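You operate a simulated robot arm through the tools that you are given. There is no shell and no other tool.

You are at the controls of a simulated robot arm. One attempt, no reset.

JOB
Clamp mould plate P3, brush the crumbs off it, then free it and lay it in the blue tray.
Fine: green brush, back in its pot; brush only while it is clamped. Set down upright: green brush. What is to be rubbed or washed off counts as gone when no trace of it is left.
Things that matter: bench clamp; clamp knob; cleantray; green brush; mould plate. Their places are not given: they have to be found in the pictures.

It is judged by the outcome, as a careful person would: the job done as asked, and still so three seconds after it is handed in. It fails if anything else is knocked over, pushed out of place, dropped, spilled or broken.

ROBOT AND FRAMES
A 7-joint arm with a fingered hand, fixed in place. Base frame: the origin is on the floor under the middle of its stand, x ahead of it, y to its left, z up; the work surface is at about z = 80. Readings come in cm, rad, newtons and seconds.
It reaches about 133.3 cm from its shoulder. Its first joint turns from -1.204 to 3.002 rad. Payload 5 kg.
The tool frame sits at the grasp point between the pads (the TCP): z along the fingers, y along the line on which they close. The tips reach 3.2 cm beyond it. The gripper opens to 16 cm; its body begins 8.9 cm behind the TCP. The gripper is a hand of 3 fingers: y runs from the thumb to the fingers, the wrist lies at [0, 0, -25.2] in the tool frame, and closing takes about 1.5 s.
Orientation is that of the tool frame in the base frame, as a unit quaternion [x, y, z, w]. With the fingers straight down and closing along the base's y, the tool's x points along the base's -x, its y along +y and its z along -z.

CONTROLS
- The arm moves only by the tool drive_tool. Its arguments are lists of equal length, an entry for each row: "linear": the shift along the tool's x, y, z in cm, a list of three; "angular": the turn, a rotation vector about the tool's x, y, z in rad, a list of three. In form: {"linear": [[tx, ty, tz], ...], "angular": [[ax, ay, az], ...]}. A call has 1 to 20 rows; each row is the pose to reach, as a shift and turn from the pose commanded when the call began, along the tool's axes at that moment. "grip" is the closure, from 0 (fully open) to 1 (shut), set as the call begins (left out, the last holds). Rows are played at 5 a second. More than 5 cm and 0.15 rad between two rows, or a gripper value outside its range, and nothing of the call is played. Where a pose cannot be reached the arm comes as near as it can. A force on the tool above 50 N (or 10 N above the force at the start of the call, whichever is more), or a blocked arm, ends the call early, and 0.2 s more pass. The fingers move at their own pace (about 10.8 cm/s each) and stop on an object; they squeeze with about 30 N. The grip force told is the motor's: it shows also when the fingers shut on nothing. Time passes only in rows, and 0.2 s behind the last, so rows that repeat a pose let the fingers close. The reply holds the time, the measured pose of the TCP, the force on the tool along the base axes, the opening and the grip force, in the units named above and with some noise, with the torque about the TCP (base axes, N m) and any sound that the robot's microphone picked up, and new pictures: "pictures" is both (left out), scene, wrist or none.
- Cameras (640 x 400 px; columns grow to the right, rows downward): "scene" is fixed at [21.97, -65.04, 165.57]; the picture's right is [0.87, -0.50, 0.00], its down [-0.29, -0.51, -0.81] and it looks along [0.40, 0.70, -0.58] (base axes); focal length 320 px, centre (320, 200). "wrist" rides on the gripper at [6.5, -0.4, -11.6] in the tool frame; the picture's right is [0.06, 1.00, 0.00], its down [-0.87, 0.05, -0.49] and it looks along [-0.49, 0.03, 0.87] (tool axes); focal length 261 px, centre (320, 200).
- raise_lower(by): slides the trunk up (or, below 0, down) by that many cm; the arm rides with it, the base frame stays. It gives what a move gives, with no picture.
- preshape(shape): the hand has 3 fingers and takes this shape, open, in about a second: jaw (thumb against the fingers, like two jaws); tri (thumb and two fingers); tip (a fingertip pinch); poke (one finger out to press); point (the index stretched); flat (the hand flat); cup (the hand cupped); fist (a fist). The gripper value then closes the fingers along that shape, each until it touches; the sizes above hold for jaw. It gives what a move gives, with no picture.
- locate(camera, pixels): there is no depth. For up to 12 entries [column, row, z] of the newest picture of that camera ("zoom" is the newest enlarged one), the place [x, y] in the base frame at which the ray of that pixel passes the height z, good to about 0.3 cm. It takes no simulated time.
- zoom(camera, box): a new picture of the part [left, top, right, bottom] of that camera's present view, enlarged. It takes no simulated time.
- close_job(): hands the job in; it is judged then, once.

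Leave the gripper open and the arm clear of the work at the hand-in unless told otherwise.

The tools are called after "Request:" by a JSON object that holds its "fn" and its "kwargs". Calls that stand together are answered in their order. drive_tool: Moves the arm, as the interface text tells. Its arguments: {"type":"object","properties":{"linear":{"type":"array"},"angular":{"type":"array"},"grip":{"type":"number"},"pictures":{"type":"string","enum":["both","scene","wrist","none"]}},"required":["linear","angular"]} The other tools are called the same way: raise_lower (by) moves the trunk up or down; preshape (shape) gives the hand a shape; locate (camera, pixels) gives the place at which the rays of pixels pass given heights; zoom (camera, box) takes an enlarged picture of a part of a camera's view; close_job () hands the job in.

At the start:

```text
clock: 0.0
tcp_pos: [66.89, 17.92, 114.82]
ee_rot: [0.0, 1.0, 0.001, 0.0]
contact_force: [-0.7, -0.7, 0.7]
wrist_torque: [-0.04, -0.04, 0.02]
opening: 15.98
finger_force: 0.0
shape: jaw
trunk travel left (down, up): [-80.0, 14.0]
```

scene: 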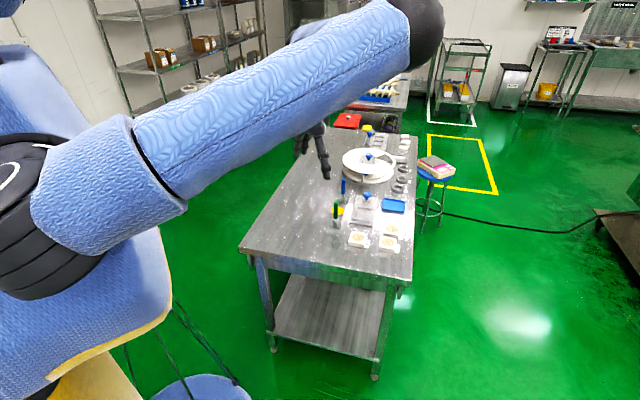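
wrist: 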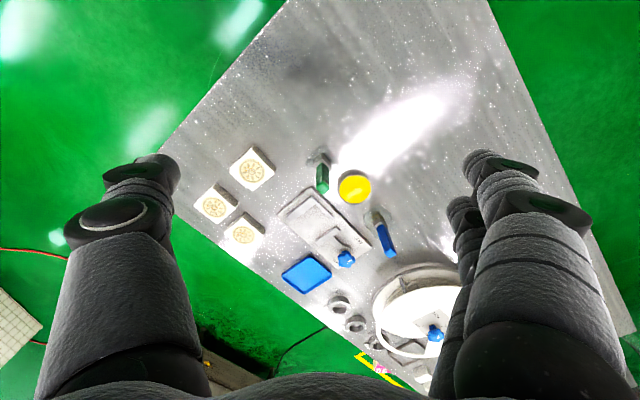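

I see a steel table holding three mould plates, a clamp with a blue knob, green and blue brushes, and a blue tray. I'll zoom in on both views to identify each one.

Request:
{"fn": "zoom", "kwargs": {"camera": "scene", "box": [310, 140, 430, 260]}}

Request:
{"fn": "zoom", "kwargs": {"camera": "wrist", "box": [180, 130, 420, 280]}}

```text
3.33 times, centred on (370, 200) of scene
```

zoom: 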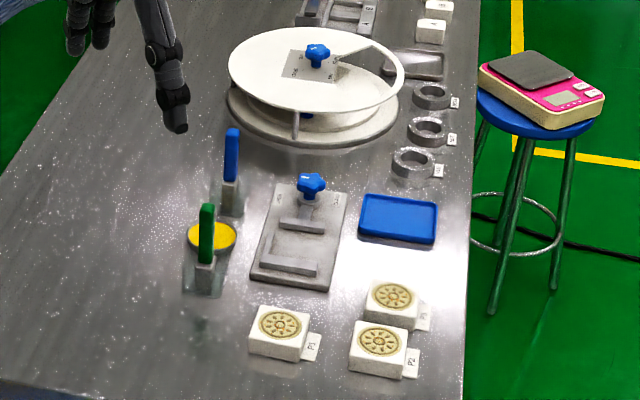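

```text
2.67 times, centred on (300, 205) of wrist
```

zoom: 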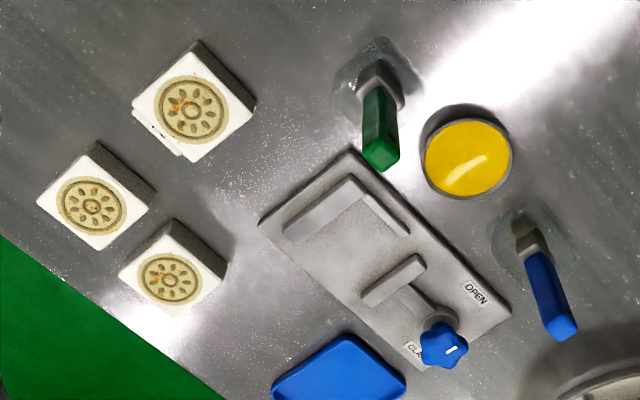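

Three plates carry tags that look like P1, P2 and P3. I'll zoom closer to read the tags and the markings on the clamp.

Request:
{"fn": "zoom", "kwargs": {"camera": "scene", "box": [352, 228, 402, 260]}}

Request:
{"fn": "zoom", "kwargs": {"camera": "scene", "box": [340, 190, 400, 228]}}

Request:
{"fn": "zoom", "kwargs": {"camera": "wrist", "box": [270, 180, 380, 280]}}

Request:
{"fn": "zoom", "kwargs": {"camera": "scene", "box": [325, 165, 375, 235]}}

```text
12.50 times, centred on (377, 244) of scene
```

zoom: 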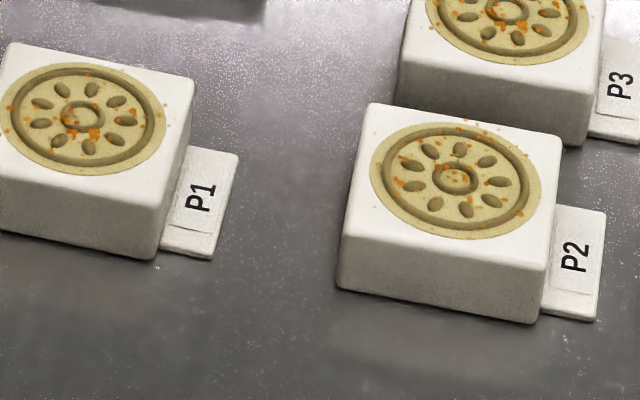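

```text
10.53 times, centred on (370, 209) of scene
```

zoom: 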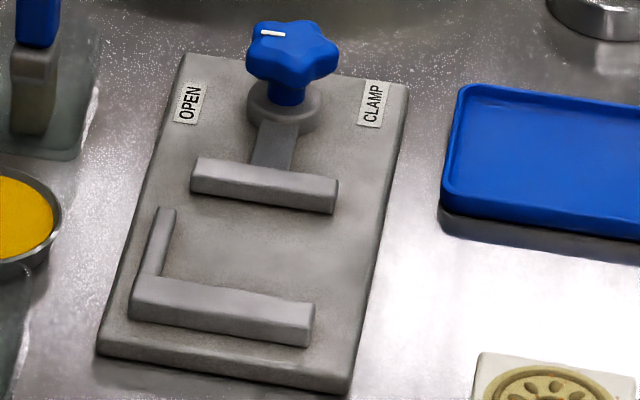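

```text
4.00 times, centred on (325, 230) of wrist
```

zoom: 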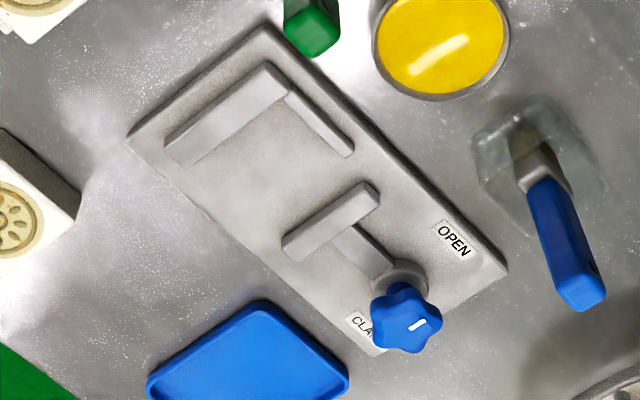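

```text
5.71 times, centred on (350, 200) of scene
```

zoom: 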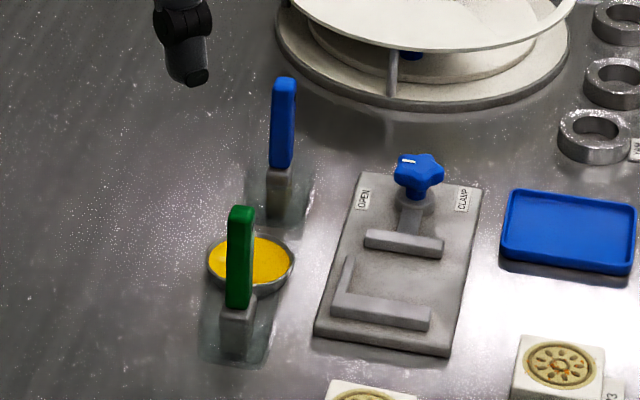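

P3 is the plate nearest the blue tray, at about (243,234) in the wrist view and (390,230) in the scene. The clamp knob's white mark points towards OPEN. Next I'll take positions from both cameras to triangulate heights.

Request:
{"fn": "locate", "kwargs": {"camera": "wrist", "pixels": [[243.5, 234, 80], [243.5, 234, 84], [253, 168, 84], [214.5, 203, 84], [306, 275, 80], [346, 259, 86], [346, 259, 90], [323, 178, 95], [321, 160, 80], [355, 187, 82], [380, 250, 95], [375, 217, 80]]}}

Request:
{"fn": "locate", "kwargs": {"camera": "scene", "pixels": [[392, 227, 80], [392, 227, 84], [361, 244, 84], [391, 244, 84], [393, 206, 80], [368, 196, 86], [368, 196, 90], [337, 205, 95], [337, 228, 80], [340, 212, 82], [343, 180, 95], [343, 200, 80]]}}

Request:
{"fn": "zoom", "kwargs": {"camera": "wrist", "box": [200, 140, 300, 260]}}

Request:
{"fn": "zoom", "kwargs": {"camera": "wrist", "box": [290, 140, 410, 220]}}

```text
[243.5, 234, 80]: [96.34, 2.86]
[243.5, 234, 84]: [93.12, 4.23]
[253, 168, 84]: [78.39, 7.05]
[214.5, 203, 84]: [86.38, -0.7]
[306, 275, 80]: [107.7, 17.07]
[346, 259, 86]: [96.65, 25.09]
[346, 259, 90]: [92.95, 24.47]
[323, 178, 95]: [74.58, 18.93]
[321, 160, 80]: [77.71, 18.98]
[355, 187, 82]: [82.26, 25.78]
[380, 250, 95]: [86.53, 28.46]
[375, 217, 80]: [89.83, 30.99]
```

```text
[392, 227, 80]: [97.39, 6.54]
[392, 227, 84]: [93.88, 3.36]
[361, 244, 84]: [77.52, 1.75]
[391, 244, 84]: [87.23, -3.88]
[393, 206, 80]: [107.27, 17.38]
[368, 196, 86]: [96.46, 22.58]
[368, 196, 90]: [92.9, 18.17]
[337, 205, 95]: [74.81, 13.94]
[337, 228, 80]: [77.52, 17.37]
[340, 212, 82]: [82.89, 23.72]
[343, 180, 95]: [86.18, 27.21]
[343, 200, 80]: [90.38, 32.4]
```

```text
3.33 times, centred on (250, 200) of wrist
```

zoom: 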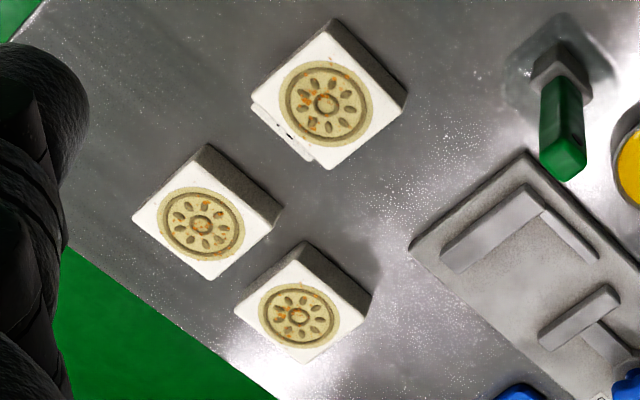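

```text
5.00 times, centred on (350, 180) of wrist
```

zoom: 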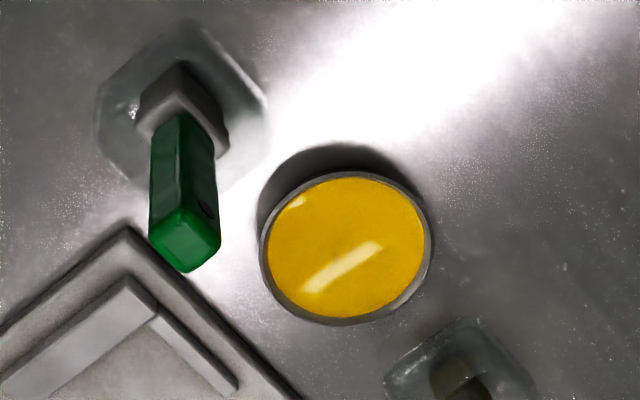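

P3's top comes out near (94, 4) at z≈83, the knob near (98, 25) at z≈84, the tray near (107.5, 17), and the green brush near (77.5, 18.5) with its top at z≈90. I'll move the hand to a better viewpoint above the work area, staying well above everything.

Request:
{"fn": "drive_tool", "kwargs": {"linear": [[-3, -0.7, 2], [-6, -1.5, 4], [-9, -2.2, 6], [-12.1, -2.9, 7.8], [-12.1, -2.9, 7.8]], "angular": [[0, 0, 0], [0, 0, 0], [0, 0, 0], [0, 0, 0], [0, 0, 0]]}}

```text
clock: 1.2
tcp_pos: [79.02, 15.14, 107.11]
ee_rot: [-0.001, 1.0, 0.0, 0.001]
contact_force: [0.7, -0.2, -0.1]
wrist_torque: [-0.02, 0.0, -0.01]
opening: 15.98
finger_force: 0.0
shape: jaw
trunk travel left (down, up): [-80.0, 14.0]
```

scene: 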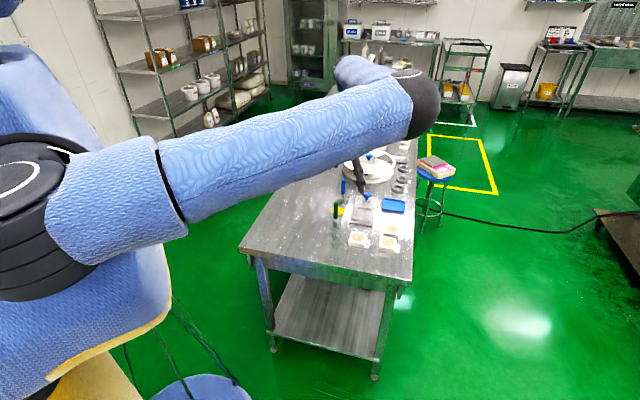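
wrist: 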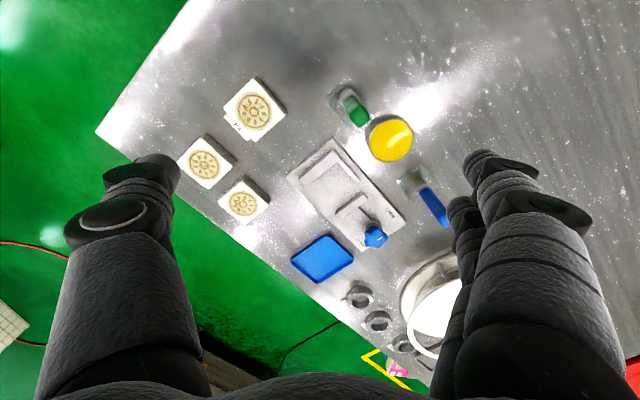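

The view is clear. I'll zoom in on each area to measure it accurately.

Request:
{"fn": "zoom", "kwargs": {"camera": "wrist", "box": [280, 130, 420, 270]}}

Request:
{"fn": "zoom", "kwargs": {"camera": "wrist", "box": [170, 60, 300, 230]}}

Request:
{"fn": "zoom", "kwargs": {"camera": "wrist", "box": [320, 70, 420, 170]}}

Request:
{"fn": "zoom", "kwargs": {"camera": "wrist", "box": [280, 220, 380, 300]}}

```text
2.86 times, centred on (350, 200) of wrist
```

zoom: 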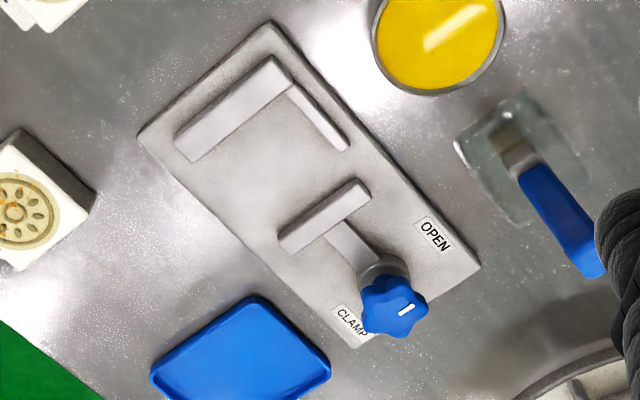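

```text
2.35 times, centred on (235, 145) of wrist
```

zoom: 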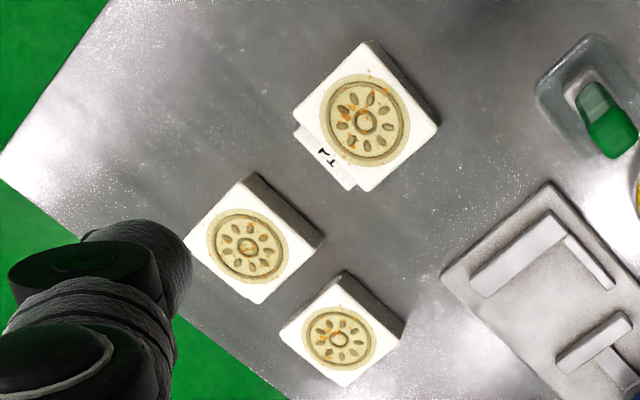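

```text
4.00 times, centred on (370, 120) of wrist
```

zoom: 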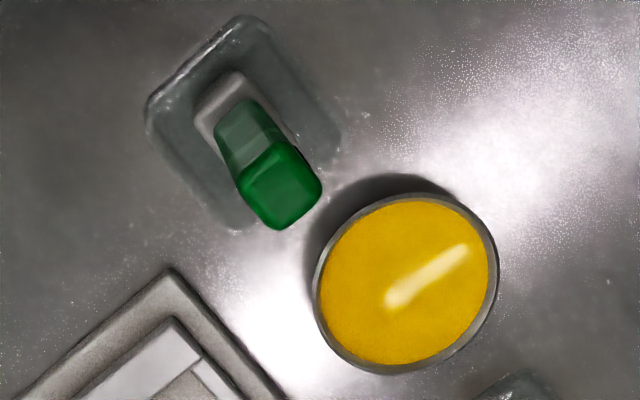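

```text
5.00 times, centred on (330, 260) of wrist
```

zoom: 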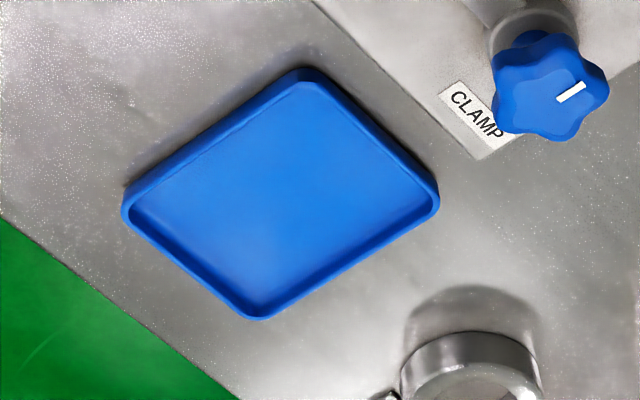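

Next I'll convert those points to base coordinates at plausible heights, for the clamp, brush, tray and P3.

Request:
{"fn": "locate", "kwargs": {"camera": "wrist", "pixels": [[333.2, 137.7, 81.5], [286.3, 178.3, 81.5], [406, 221.7, 81.5], [363.3, 251.8, 81.5], [300.3, 179, 83], [329.7, 151, 83], [359.8, 181.8, 82.5], [336.7, 213.3, 83.5], [364, 193, 83.5], [375.9, 236.8, 84], [375.9, 236.8, 86], [375.9, 236.8, 88]]}}

Request:
{"fn": "locate", "kwargs": {"camera": "scene", "pixels": [[348.9, 222.8, 81.5], [372.4, 226.6, 81.5], [357.2, 195.5, 81.5], [378.4, 198.1, 81.5], [352.4, 217.6, 83], [369.2, 219.9, 83], [354.8, 210, 82.5], [358.3, 205.4, 83.5], [371.4, 207.6, 83.5], [367.4, 194.6, 84], [367.4, 194.6, 86], [367.4, 194.6, 88]]}}

```text
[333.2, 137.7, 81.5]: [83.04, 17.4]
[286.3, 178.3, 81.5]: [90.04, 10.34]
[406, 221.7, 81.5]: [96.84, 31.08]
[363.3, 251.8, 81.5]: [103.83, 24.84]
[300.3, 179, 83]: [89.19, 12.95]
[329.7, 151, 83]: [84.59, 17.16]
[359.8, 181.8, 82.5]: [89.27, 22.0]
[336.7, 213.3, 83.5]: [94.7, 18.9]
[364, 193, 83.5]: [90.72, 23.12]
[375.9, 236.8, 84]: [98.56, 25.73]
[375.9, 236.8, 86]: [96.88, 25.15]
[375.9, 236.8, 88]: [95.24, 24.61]
```

```text
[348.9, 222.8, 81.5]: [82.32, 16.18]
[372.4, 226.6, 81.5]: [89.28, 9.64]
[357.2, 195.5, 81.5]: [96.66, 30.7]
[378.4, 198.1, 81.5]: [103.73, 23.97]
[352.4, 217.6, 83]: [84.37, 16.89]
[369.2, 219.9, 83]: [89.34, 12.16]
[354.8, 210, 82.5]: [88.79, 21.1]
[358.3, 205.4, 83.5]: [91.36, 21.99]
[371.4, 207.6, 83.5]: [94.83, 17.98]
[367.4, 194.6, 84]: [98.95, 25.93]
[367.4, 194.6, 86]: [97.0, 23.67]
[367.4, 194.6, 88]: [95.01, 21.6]
```

The clamp base lies at 45° with its long axis along (0.71, 0.71), its top near z=81 and the jaws near z=82.6. P3 is turned the same way. Next I'll measure P3's corners, the brush, the tray and the label positions.

Request:
{"fn": "locate", "kwargs": {"camera": "wrist", "pixels": [[218.4, 200.2, 83.2], [242.2, 179, 83.2], [268.1, 205.3, 83.2], [245.6, 224, 83.2], [360.75, 116.25, 90], [360.75, 116.25, 93], [350, 96, 83], [344, 99, 80], [322, 259, 80.5], [390.25, 212.25, 81], [360.5, 242, 81], [372.75, 221.7, 82]]}}

Request:
{"fn": "locate", "kwargs": {"camera": "scene", "pixels": [[336.3, 202, 90], [336.3, 202, 93], [335.5, 218.4, 83], [335.1, 227.7, 80]]}}

Request:
{"fn": "zoom", "kwargs": {"camera": "scene", "box": [320, 190, 360, 240]}}

Request:
{"fn": "zoom", "kwargs": {"camera": "scene", "box": [370, 215, 410, 240]}}

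```text
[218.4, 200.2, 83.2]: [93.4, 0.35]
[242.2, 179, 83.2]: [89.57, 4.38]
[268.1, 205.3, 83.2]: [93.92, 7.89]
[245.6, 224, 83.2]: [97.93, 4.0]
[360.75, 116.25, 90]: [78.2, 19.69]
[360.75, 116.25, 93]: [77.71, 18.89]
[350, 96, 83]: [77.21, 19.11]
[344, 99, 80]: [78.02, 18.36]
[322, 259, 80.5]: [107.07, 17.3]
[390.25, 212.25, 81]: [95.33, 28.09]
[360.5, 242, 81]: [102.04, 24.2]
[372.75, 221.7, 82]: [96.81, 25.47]
```

```text
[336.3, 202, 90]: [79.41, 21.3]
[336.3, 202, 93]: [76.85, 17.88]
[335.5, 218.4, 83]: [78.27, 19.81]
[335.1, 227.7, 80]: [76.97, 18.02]
```

```text
8.00 times, centred on (340, 215) of scene
```

zoom: 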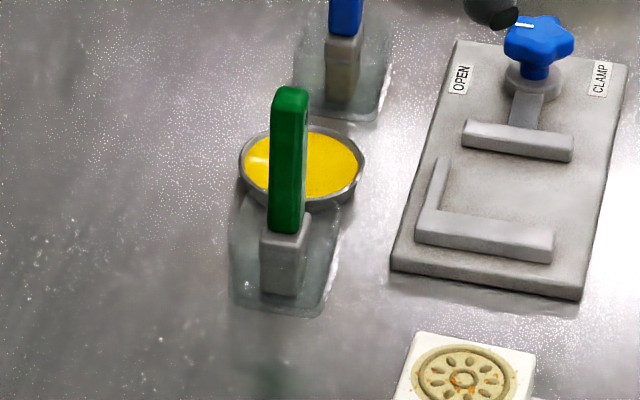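

```text
16.00 times, centred on (390, 228) of scene
```

zoom: 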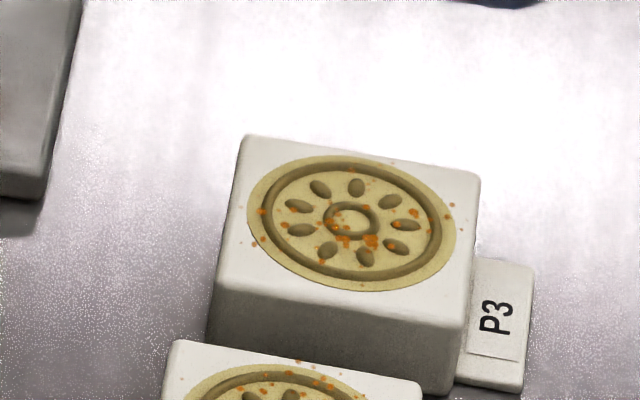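

P3 measures about 5.6 cm square, is centred near (93.7, 4.2) with its top at z≈83.2, and its tag sticks out on the (+x, −y) side. The green brush stands near (77.9, 19.1) with its top at z≈92. I'll turn the hand 45° so it closes across the plate's tag direction, and move to look down on the clamp pocket. The tips stay at z≈97, above everything.

Request:
{"fn": "drive_tool", "kwargs": {"linear": [[-0.8, -0.6, 1.2], [-1.5, -1.2, 2.4], [-2.3, -1.8, 3.6], [-3, -2.4, 4.8], [-3.8, -3, 6], [-4.5, -3.6, 7.1], [-4.5, -3.6, 7.1]], "angular": [[0, 0, -0.131], [0, 0, -0.262], [0, 0, -0.393], [0, 0, -0.524], [0, 0, -0.655], [0, 0, -0.7854], [0, 0, -0.7854]]}}

```text
clock: 2.8
tcp_pos: [83.46, 11.38, 99.87]
ee_rot: [-0.384, 0.923, 0.0, 0.0]
contact_force: [0.2, 0.0, 0.7]
wrist_torque: [0.02, -0.02, -0.01]
opening: 16.0
finger_force: 0.1
shape: jaw
trunk travel left (down, up): [-80.0, 14.0]
```

scene: 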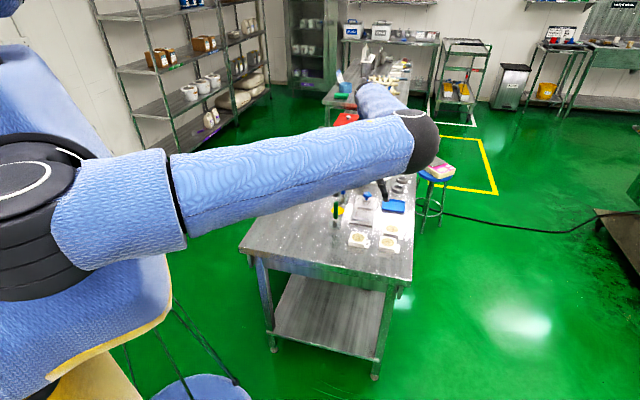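
wrist: 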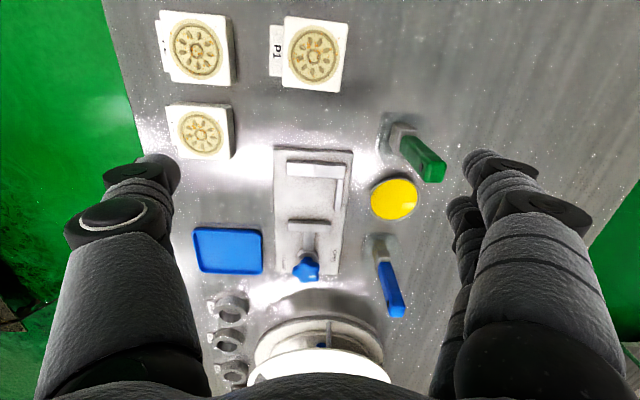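

The view now lines up with the clamp, and P3 is at about (200,131). I'll zoom into the clamp, P3 and the brush.

Request:
{"fn": "zoom", "kwargs": {"camera": "wrist", "box": [260, 140, 370, 290]}}

Request:
{"fn": "zoom", "kwargs": {"camera": "wrist", "box": [150, 90, 250, 170]}}

Request:
{"fn": "zoom", "kwargs": {"camera": "wrist", "box": [360, 90, 460, 200]}}

Request:
{"fn": "zoom", "kwargs": {"camera": "wrist", "box": [180, 215, 280, 285]}}

```text
2.67 times, centred on (315, 215) of wrist
```

zoom: 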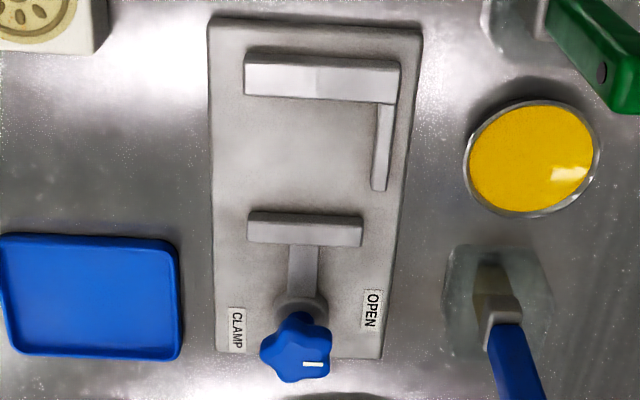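

```text
5.00 times, centred on (200, 130) of wrist
```

zoom: 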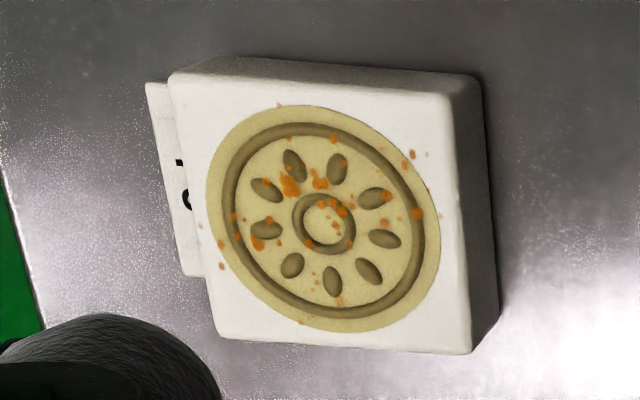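

```text
3.64 times, centred on (410, 145) of wrist
```

zoom: 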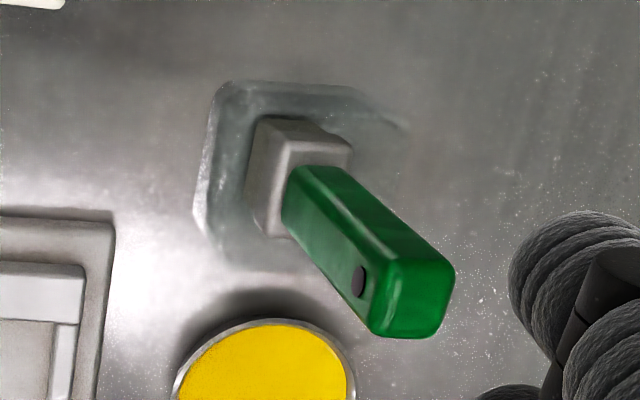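

```text
5.71 times, centred on (230, 250) of wrist
```

zoom: 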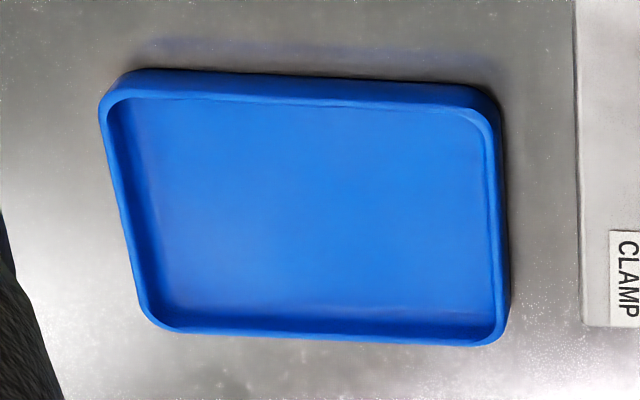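

I'll convert the refined clamp pocket edges, the P3 corners and the tray corners to base coordinates.

Request:
{"fn": "locate", "kwargs": {"camera": "wrist", "pixels": [[170, 104.6, 83.2], [226.6, 109.6, 83.2], [230.4, 160.6, 83.2], [179.6, 157.4, 83.2], [286.9, 175.6, 82.5], [343.9, 178.6, 82.5], [288, 223.6, 82.5], [330, 223.6, 82.5], [337.5, 180, 82], [335.5, 211.25, 82], [273, 148.25, 81], [353.25, 151.25, 81]]}}

Request:
{"fn": "locate", "kwargs": {"camera": "wrist", "pixels": [[276, 272, 81], [338.25, 273.9, 81], [305.6, 247, 84.2], [307.5, 240, 83], [192.5, 232.5, 82], [260, 235, 82], [261, 275, 82], [199, 272.5, 82], [424, 153, 91.9], [405, 142, 84], [165.4, 106.6, 80.5], [172.6, 145.4, 80.5]]}}

```text
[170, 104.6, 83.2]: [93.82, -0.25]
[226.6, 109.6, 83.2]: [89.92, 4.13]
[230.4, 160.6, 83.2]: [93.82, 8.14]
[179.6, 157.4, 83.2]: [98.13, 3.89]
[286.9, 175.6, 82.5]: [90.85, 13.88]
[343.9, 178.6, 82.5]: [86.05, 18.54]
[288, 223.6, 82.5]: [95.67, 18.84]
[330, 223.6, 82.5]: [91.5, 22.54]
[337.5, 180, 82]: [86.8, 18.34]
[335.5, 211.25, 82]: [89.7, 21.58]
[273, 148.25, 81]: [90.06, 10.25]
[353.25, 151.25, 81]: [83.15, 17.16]
```

```text
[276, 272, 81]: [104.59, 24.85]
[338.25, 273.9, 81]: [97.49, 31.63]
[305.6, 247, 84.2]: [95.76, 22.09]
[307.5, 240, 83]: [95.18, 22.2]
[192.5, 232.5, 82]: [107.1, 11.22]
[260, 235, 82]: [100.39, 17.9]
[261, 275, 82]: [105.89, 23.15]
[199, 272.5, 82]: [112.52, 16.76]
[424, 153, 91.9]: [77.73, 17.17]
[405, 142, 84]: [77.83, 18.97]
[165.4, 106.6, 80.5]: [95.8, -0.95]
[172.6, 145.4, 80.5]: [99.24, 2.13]
```

P3 spans about 6×6 cm and is already square to the clamp. The pocket lies between the fixed-jaw face and the moving-jaw face, with a gap of about 6.8 cm and the rail on the −v side. I'll cross-check P3's height and the knob position using the scene camera.

Request:
{"fn": "locate", "kwargs": {"camera": "scene", "pixels": [[385.5, 224.06, 83], [399.9, 226.25, 83], [399.25, 236.1, 83], [383.25, 233.3, 83], [352.1, 217, 82.5], [369.2, 219.5, 82.5], [358, 206, 82.5], [371.5, 208.3, 82.5], [354.8, 209.9, 82], [353, 216, 82]]}}

Request:
{"fn": "locate", "kwargs": {"camera": "wrist", "pixels": [[305.6, 269.4, 84.2], [309, 255, 82], [425.5, 176, 91.9], [419, 177, 91.9], [437, 186, 91.9], [444, 163, 91.9], [427, 161, 91.9]]}}

Request:
{"fn": "zoom", "kwargs": {"camera": "scene", "box": [345, 185, 385, 232]}}

```text
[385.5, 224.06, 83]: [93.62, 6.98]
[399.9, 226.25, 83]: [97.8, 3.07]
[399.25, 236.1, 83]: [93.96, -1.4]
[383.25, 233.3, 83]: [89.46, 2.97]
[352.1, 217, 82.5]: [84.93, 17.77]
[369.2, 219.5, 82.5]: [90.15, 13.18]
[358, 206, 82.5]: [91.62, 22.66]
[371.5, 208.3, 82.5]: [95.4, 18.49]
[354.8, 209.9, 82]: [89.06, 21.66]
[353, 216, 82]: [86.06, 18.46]
```

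```text
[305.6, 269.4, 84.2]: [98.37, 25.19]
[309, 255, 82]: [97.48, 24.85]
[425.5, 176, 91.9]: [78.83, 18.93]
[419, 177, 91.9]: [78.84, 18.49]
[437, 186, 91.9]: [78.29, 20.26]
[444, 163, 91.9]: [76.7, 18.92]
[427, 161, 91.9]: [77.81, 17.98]
```

```text
8.51 times, centred on (365, 208) of scene
```

zoom: 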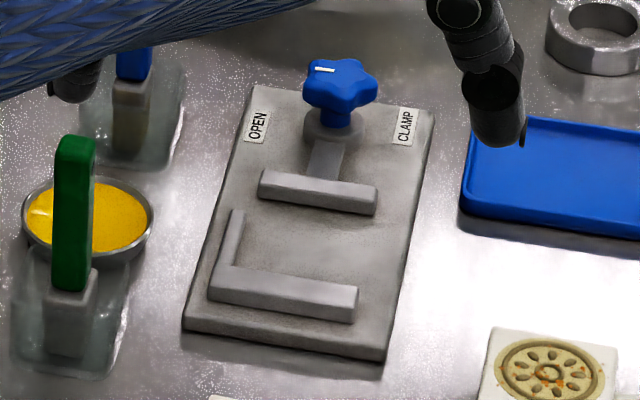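

The two cameras disagree by about 0.5 cm in height, so I'll find the true table height by touch before doing any fine work. The table around (68, 10) is bare. I'll move there with the fingers part closed and descend to just above the surface.

Request:
{"fn": "drive_tool", "kwargs": {"linear": [[3, 2.5, 0], [6, 5, 0], [9, 7.5, 0], [11.9, 9.95, 0], [11.9, 9.95, 4], [11.9, 9.95, 8], [11.9, 9.95, 12], [11.9, 9.95, 14.4], [11.9, 9.95, 14.4]], "angular": [[0, 0, 0], [0, 0, 0], [0, 0, 0], [0, 0, 0], [0, 0, 0], [0, 0, 0], [0, 0, 0], [0, 0, 0], [0, 0, 0]], "grip": 0.4}}

```text
clock: 4.8
tcp_pos: [68.18, 10.18, 85.39]
ee_rot: [-0.383, 0.924, 0.0, -0.001]
contact_force: [0.7, 0.6, -0.1]
wrist_torque: [-0.02, 0.02, -0.01]
opening: 9.69
finger_force: 0.1
shape: jaw
trunk travel left (down, up): [-80.0, 14.0]
```

scene: 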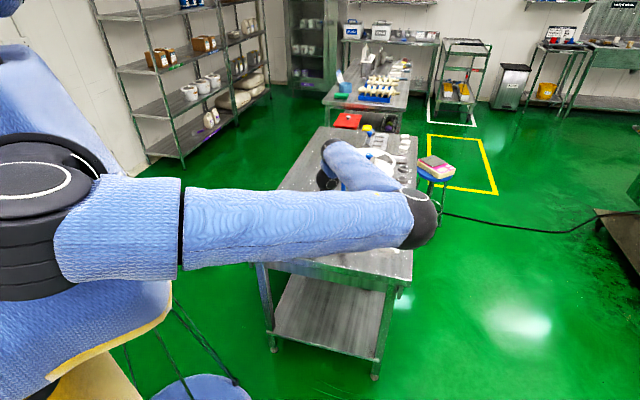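
wrist: 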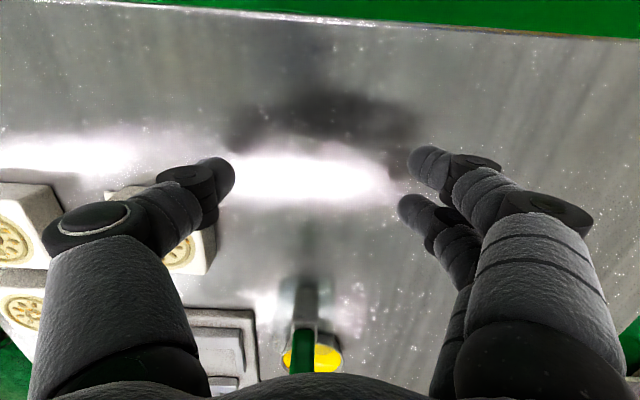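

The thumb is fairly near P1, so I'll shift 5 cm away over bare table first and then lower in small steps until I feel contact.

Request:
{"fn": "drive_tool", "kwargs": {"linear": [[0, 2.5, 0], [0, 5, 0], [0, 5, 0.5], [0, 5, 1.0], [0, 5, 1.3], [0, 5, 1.6]], "angular": [[0, 0, 0], [0, 0, 0], [0, 0, 0], [0, 0, 0], [0, 0, 0], [0, 0, 0]], "pictures": "wrist"}}

```text
clock: 6.2
tcp_pos: [64.6, 13.67, 83.83]
ee_rot: [-0.383, 0.924, 0.001, 0.0]
contact_force: [-0.2, 0.5, -0.2]
wrist_torque: [0.03, 0.01, 0.0]
opening: 9.66
finger_force: 0.1
shape: jaw
trunk travel left (down, up): [-80.0, 14.0]
```

wrist: 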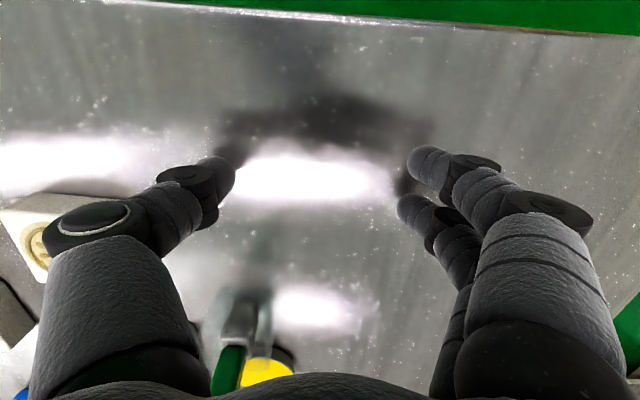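

No contact yet at z 83.83, with the tips nominally at 80.6. I'll keep going down in 1.5 mm steps.

Request:
{"fn": "drive_tool", "kwargs": {"linear": [[0, 0, 0.15], [0, 0, 0.3], [0, 0, 0.45], [0, 0, 0.6], [0, 0, 0.6]], "angular": [[0, 0, 0], [0, 0, 0], [0, 0, 0], [0, 0, 0], [0, 0, 0]], "pictures": "none"}}

```text
clock: 7.4
tcp_pos: [64.5, 13.72, 83.25]
ee_rot: [-0.383, 0.924, 0.0, 0.0]
contact_force: [0.3, 0.4, 8.9]
wrist_torque: [0.36, 0.37, -0.04]
opening: 9.59
finger_force: 0.1
shape: jaw
trunk travel left (down, up): [-80.0, 14.0]
```

I feel 8.9 N at z=83.25, so the table is at z≈80.0 and the 3.2 cm tip reach holds. To learn the jaw and rail top height before placing the plate, I'll lift, move over the fixed jaw near (87.8, 15.7) with the fingers narrowed, and stop just above it.

Request:
{"fn": "drive_tool", "kwargs": {"linear": [[0, 0, -4], [0, 0, -8], [0, 0, -12], [0, 0, -17], [-3.5, -3, -17], [-7, -6, -17], [-10.5, -9, -17], [-14, -12, -17], [-17.9, -15.06, -17], [-17.9, -15.06, -12.5], [-17.9, -15.06, -8], [-17.9, -15.06, -5], [-17.9, -15.06, -3.2], [-17.9, -15.06, -3.2]], "angular": [[0, 0, 0], [0, 0, 0], [0, 0, 0], [0, 0, 0], [0, 0, 0], [0, 0, 0], [0, 0, 0], [0, 0, 0], [0, 0, 0], [0, 0, 0], [0, 0, 0], [0, 0, 0], [0, 0, 0], [0, 0, 0]], "grip": 0.75}}

```text
clock: 10.4
tcp_pos: [87.86, 15.71, 86.47]
ee_rot: [-0.382, 0.924, 0.001, 0.0]
contact_force: [-0.3, -0.1, 0.4]
wrist_torque: [-0.02, 0.01, -0.02]
opening: 4.02
finger_force: 0.0
shape: jaw
trunk travel left (down, up): [-80.0, 14.0]
```

scene: 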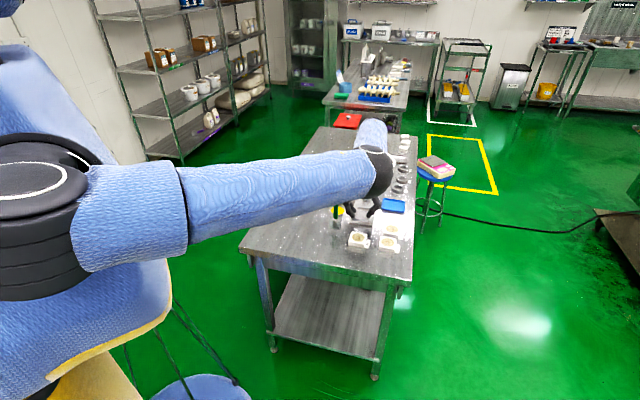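
wrist: 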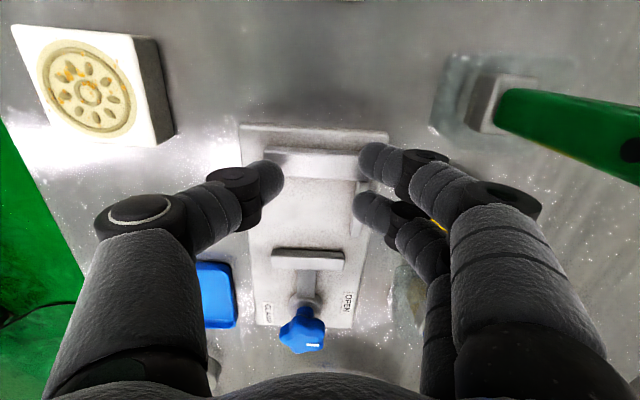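

The tips are about 3.3 cm above the base, poised over the fixed jaw. I'll lower in 1.5 mm steps until light contact.

Request:
{"fn": "drive_tool", "kwargs": {"linear": [[0, 0, 0.2], [0, 0, 0.35], [0, 0, 0.5], [0, 0, 0.65], [0, 0, 0.65]], "angular": [[0, 0, 0], [0, 0, 0], [0, 0, 0], [0, 0, 0], [0, 0, 0]], "pictures": "none"}}

Request:
{"fn": "zoom", "kwargs": {"camera": "wrist", "box": [230, 110, 400, 280]}}

```text
clock: 11.6
tcp_pos: [87.87, 15.71, 85.85]
ee_rot: [-0.382, 0.924, 0.0, 0.0]
contact_force: [0.0, -0.3, 0.3]
wrist_torque: [0.04, 0.01, 0.01]
opening: 4.05
finger_force: 0.1
shape: jaw
trunk travel left (down, up): [-80.0, 14.0]
```

```text
2.35 times, centred on (315, 195) of wrist
```

zoom: 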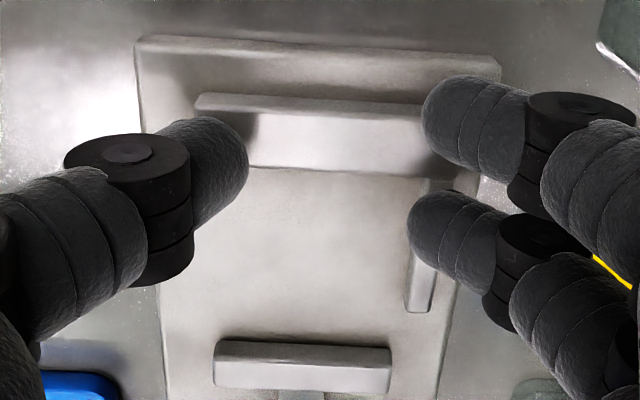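

Still no contact at 85.85 (tips at 82.65). I'll continue down.

Request:
{"fn": "drive_tool", "kwargs": {"linear": [[0, 0, 0.15], [0, 0, 0.3], [0, 0, 0.45], [0, 0, 0.45]], "angular": [[0, 0, 0], [0, 0, 0], [0, 0, 0], [0, 0, 0]], "pictures": "none"}}

```text
clock: 12.6
tcp_pos: [87.85, 15.76, 85.44]
ee_rot: [-0.383, 0.924, -0.001, 0.001]
contact_force: [1.5, 1.4, 19.7]
wrist_torque: [-0.22, -0.15, 0.02]
opening: 4.21
finger_force: 0.1
shape: jaw
trunk travel left (down, up): [-80.0, 14.0]
```

Contact came at TCP z≈85.5, so the jaw and rail tops are at about z=82.3. I'll lift, open to roughly 11 cm, and hover over P3 near (94.2, 4.0) to take a fix from above.

Request:
{"fn": "drive_tool", "kwargs": {"linear": [[0, 0, -3], [0, 0, -7], [0, 0, -11.5], [1.2, -4, -11.5], [2.5, -8.4, -11.5], [3.82, -12.8, -11.5], [3.82, -12.8, -11.5]], "angular": [[0, 0, 0], [0, 0, 0], [0, 0, 0], [0, 0, 0], [0, 0, 0], [0, 0, 0], [0, 0, 0]], "grip": 0.3}}

```text
clock: 14.2
tcp_pos: [94.21, 3.89, 96.86]
ee_rot: [-0.382, 0.924, 0.0, 0.0]
contact_force: [0.5, 0.3, 0.1]
wrist_torque: [-0.06, -0.04, 0.01]
opening: 11.15
finger_force: 0.0
shape: jaw
trunk travel left (down, up): [-80.0, 14.0]
```

scene: 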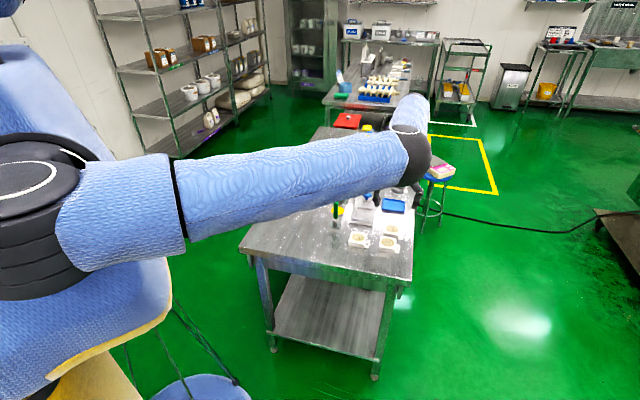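
wrist: 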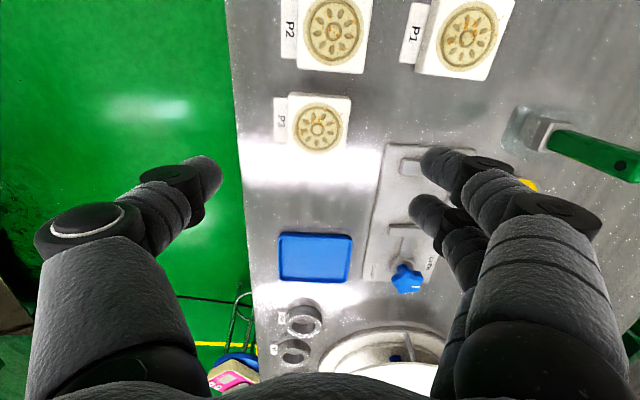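

The tag reads P3 directly below the hand, at (281,120). I'll zoom in and locate the plate's corners.

Request:
{"fn": "zoom", "kwargs": {"camera": "wrist", "box": [264, 85, 376, 165]}}

```text
5.00 times, centred on (320, 125) of wrist
```

zoom: 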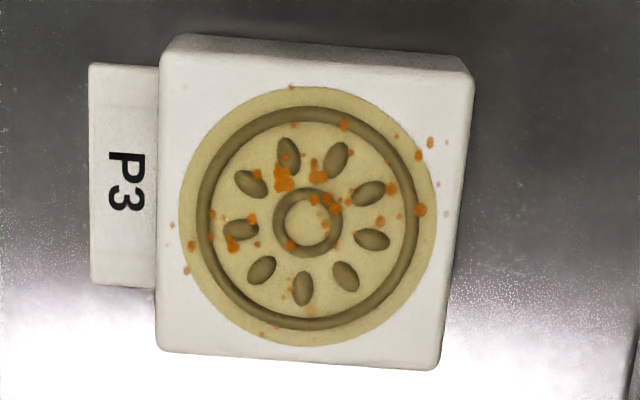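

Request:
{"fn": "locate", "kwargs": {"camera": "zoom", "pixels": [[162, 50, 82.5], [470, 72, 82.5], [438, 368, 82.5], [158, 350, 82.5], [90, 63, 80.6], [92, 285, 80.6], [305, 217, 82.5], [165, 36, 80.2]]}}

```text
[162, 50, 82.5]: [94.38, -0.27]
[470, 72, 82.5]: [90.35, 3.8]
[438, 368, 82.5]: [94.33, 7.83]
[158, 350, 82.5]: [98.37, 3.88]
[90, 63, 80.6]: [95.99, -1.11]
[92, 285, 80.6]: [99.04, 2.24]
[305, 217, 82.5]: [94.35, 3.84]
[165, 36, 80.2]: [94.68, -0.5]
```

P3's centre is (94.36, 3.81) and it sits square at 45°. I'll correct by 2 mm, narrow the opening to about 9 cm and descend so the tips stop at z≈81.5, on the upper part of the plate sides and above the tag.

Request:
{"fn": "drive_tool", "kwargs": {"linear": [[-0.05, -0.16, 0], [-0.05, -0.16, 3], [-0.05, -0.16, 6], [-0.05, -0.16, 9], [-0.05, -0.16, 11], [-0.05, -0.16, 12.15], [-0.05, -0.16, 12.15]], "angular": [[0, 0, 0], [0, 0, 0], [0, 0, 0], [0, 0, 0], [0, 0, 0], [0, 0, 0], [0, 0, 0]], "grip": 0.43}}

```text
clock: 15.8
tcp_pos: [94.33, 3.81, 84.7]
ee_rot: [-0.383, 0.924, -0.001, 0.0]
contact_force: [0.0, -0.1, -0.5]
wrist_torque: [0.01, -0.01, -0.01]
opening: 9.19
finger_force: 0.0
shape: jaw
trunk travel left (down, up): [-80.0, 14.0]
```

scene: 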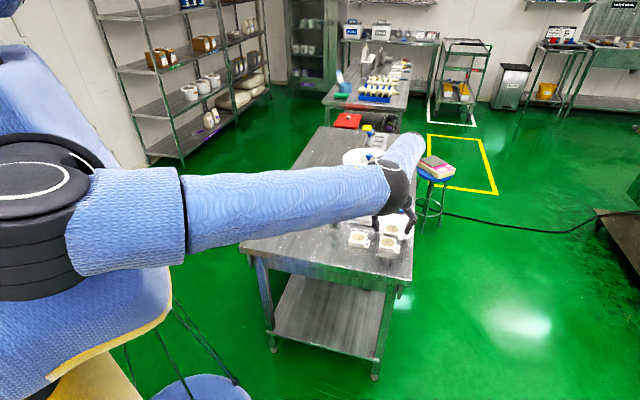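
wrist: 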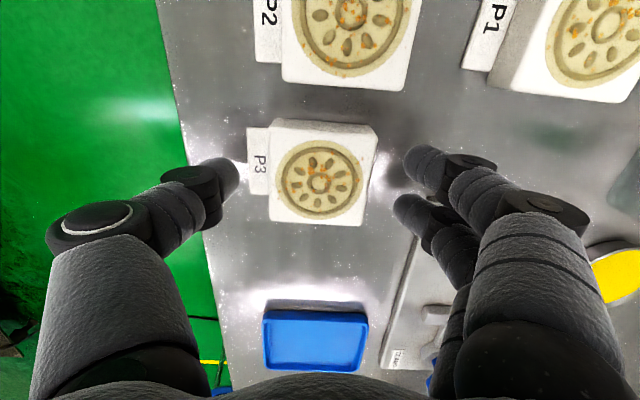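

The plate sits between the thumb and the two fingers. I'll zoom to confirm, then close.

Request:
{"fn": "zoom", "kwargs": {"camera": "wrist", "box": [190, 100, 450, 260]}}

Request:
{"fn": "drive_tool", "kwargs": {"linear": [[0, 0, 0], [0, 0, 0], [0, 0, 0], [0, 0, 0], [0, 0, 0], [0, 0, 0]], "angular": [[0, 0, 0], [0, 0, 0], [0, 0, 0], [0, 0, 0], [0, 0, 0], [0, 0, 0]], "grip": 0.8, "pictures": "wrist"}}

```text
2.46 times, centred on (320, 180) of wrist
```

zoom: 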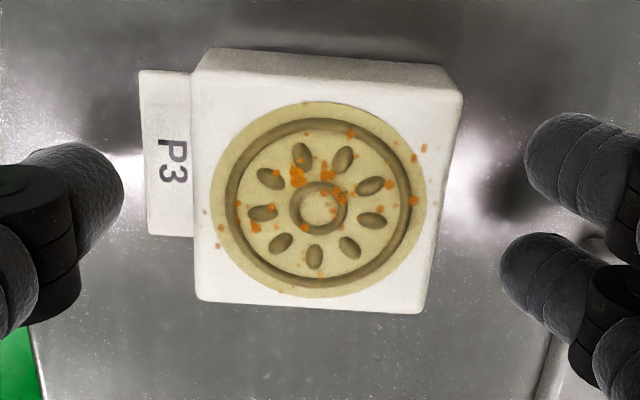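

```text
clock: 17.2
tcp_pos: [94.38, 3.75, 84.68]
ee_rot: [-0.383, 0.924, 0.0, 0.0]
contact_force: [-0.2, 0.0, 0.5]
wrist_torque: [0.01, -0.02, 0.0]
opening: 5.33
finger_force: 29.5
shape: jaw
trunk travel left (down, up): [-80.0, 14.0]
```

wrist: 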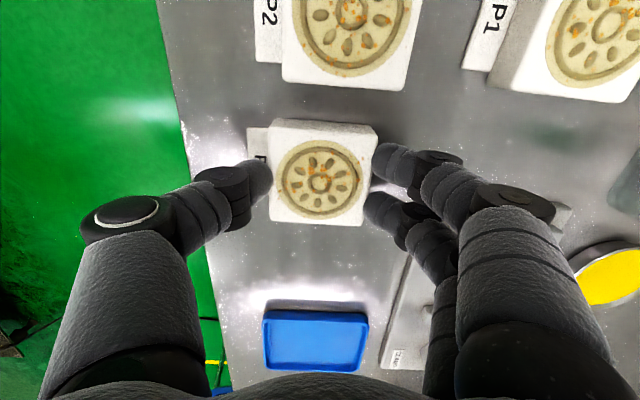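

The fingers have gripped it (opening 5.33, 29.5 N). I'll lift slowly and check that the plate comes up level.

Request:
{"fn": "drive_tool", "kwargs": {"linear": [[0, 0, -0.5], [0, 0, -1], [0, 0, -2], [0, 0, -3], [0, 0, -4], [0, 0, -4]], "angular": [[0, 0, 0], [0, 0, 0], [0, 0, 0], [0, 0, 0], [0, 0, 0], [0, 0, 0]]}}

Request:
{"fn": "zoom", "kwargs": {"camera": "scene", "box": [350, 190, 430, 250]}}

Request:
{"fn": "zoom", "kwargs": {"camera": "wrist", "box": [190, 90, 450, 260]}}

```text
clock: 18.6
tcp_pos: [94.49, 3.94, 88.66]
ee_rot: [-0.383, 0.924, 0.0, 0.0]
contact_force: [-0.3, -0.6, -1.1]
wrist_torque: [0.01, -0.03, -0.02]
opening: 5.32
finger_force: 29.6
shape: jaw
trunk travel left (down, up): [-80.0, 14.0]
```

scene: 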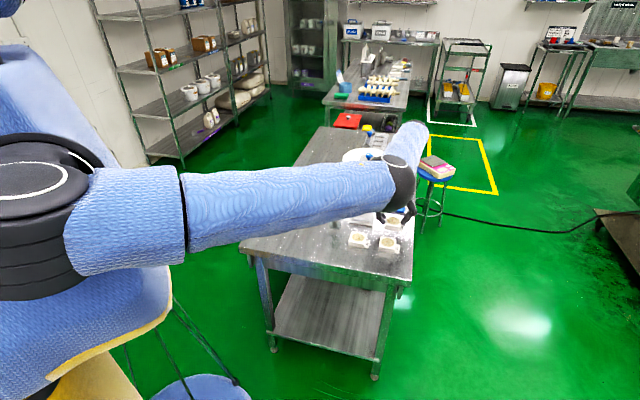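
wrist: 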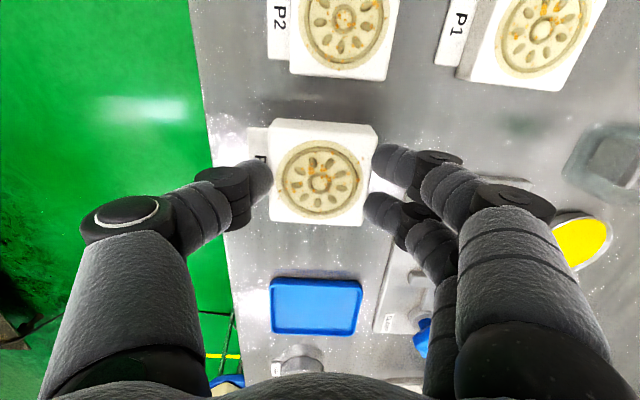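

```text
6.67 times, centred on (390, 220) of scene
```

zoom: 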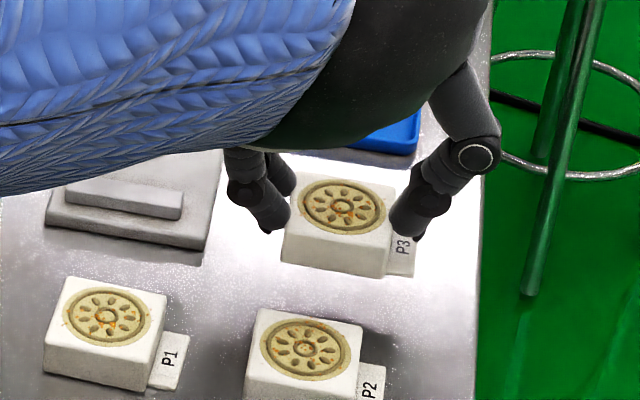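

```text
2.35 times, centred on (320, 175) of wrist
```

zoom: 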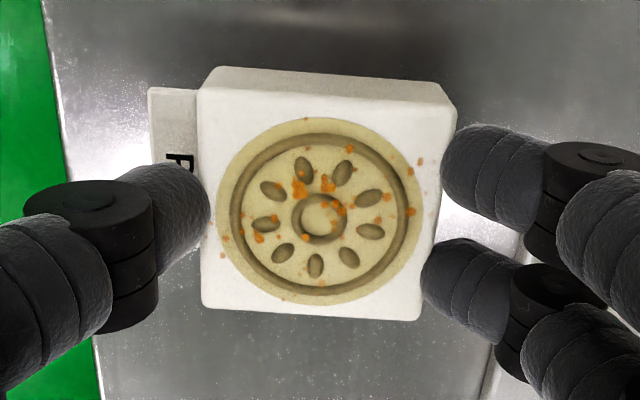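

The plate is lifted and level. I'll check where its centre sits relative to the TCP, with its top at about z=86.46 now.

Request:
{"fn": "locate", "kwargs": {"camera": "zoom", "pixels": [[200, 90, 86.46], [455, 107, 86.46], [420, 320, 86.46], [203, 305, 86.46], [315, 205, 86.46]]}}

```text
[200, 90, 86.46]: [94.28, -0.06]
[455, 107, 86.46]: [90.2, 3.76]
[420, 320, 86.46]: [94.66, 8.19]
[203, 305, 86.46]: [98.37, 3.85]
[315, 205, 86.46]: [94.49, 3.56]
```

The plate is centred on the TCP. The pocket spans s≈74.05–80.8 along the clamp axis, with the rail at t≈48.3, so the plate centre goes to (91.2, 18.2). I'll raise, traverse, and stop with the plate's underside about 0.6 cm above the jaw tops.

Request:
{"fn": "drive_tool", "kwargs": {"linear": [[0, 0, -2.2], [0, 0, -4.4], [-1.9, 3.1, -4.4], [-3.9, 6.2, -4.4], [-5.9, 9.3, -4.4], [-7.8, 12.43, -4.4], [-7.8, 12.43, -2], [-7.8, 12.43, 0.2], [-7.8, 12.43, 1], [-7.8, 12.43, 1]], "angular": [[0, 0, 0], [0, 0, 0], [0, 0, 0], [0, 0, 0], [0, 0, 0], [0, 0, 0], [0, 0, 0], [0, 0, 0], [0, 0, 0], [0, 0, 0]]}}

Request:
{"fn": "zoom", "kwargs": {"camera": "wrist", "box": [190, 90, 450, 330]}}

Request:
{"fn": "zoom", "kwargs": {"camera": "scene", "box": [330, 180, 400, 235]}}

```text
clock: 20.8
tcp_pos: [91.07, 18.11, 87.58]
ee_rot: [-0.383, 0.924, 0.0, 0.001]
contact_force: [-0.5, -0.6, -0.5]
wrist_torque: [-0.01, -0.01, 0.0]
opening: 5.32
finger_force: 29.8
shape: jaw
trunk travel left (down, up): [-80.0, 14.0]
```

scene: 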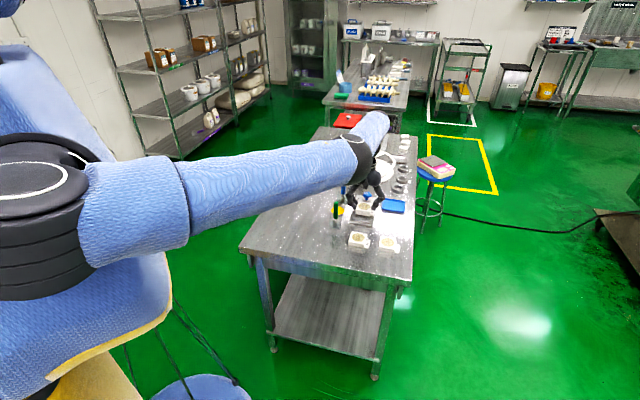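
wrist: 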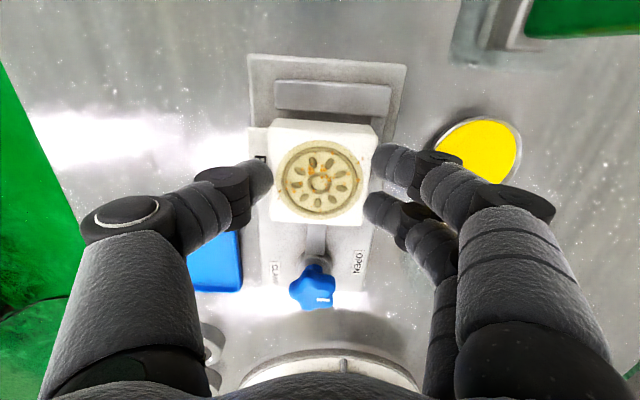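

```text
1.67 times, centred on (320, 210) of wrist
```

zoom: 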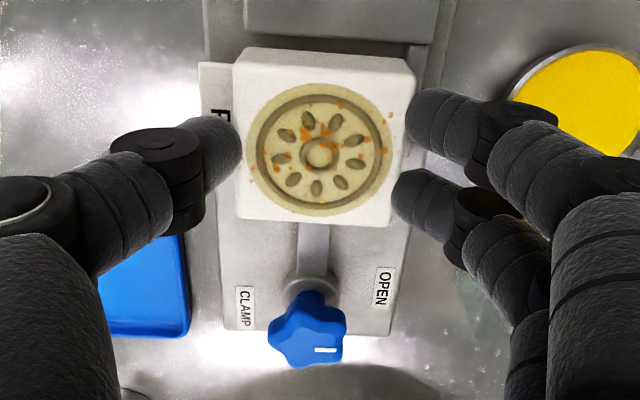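

```text
7.27 times, centred on (365, 208) of scene
```

zoom: 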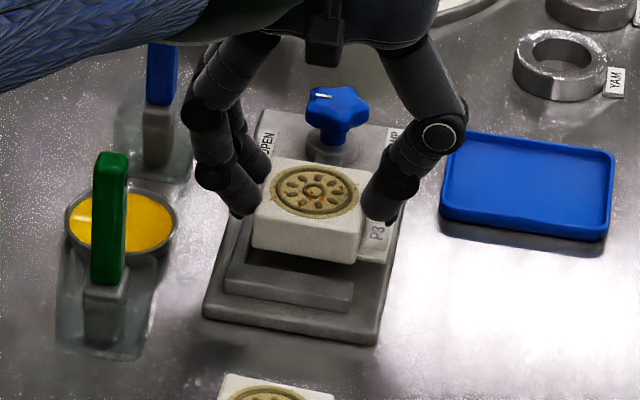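

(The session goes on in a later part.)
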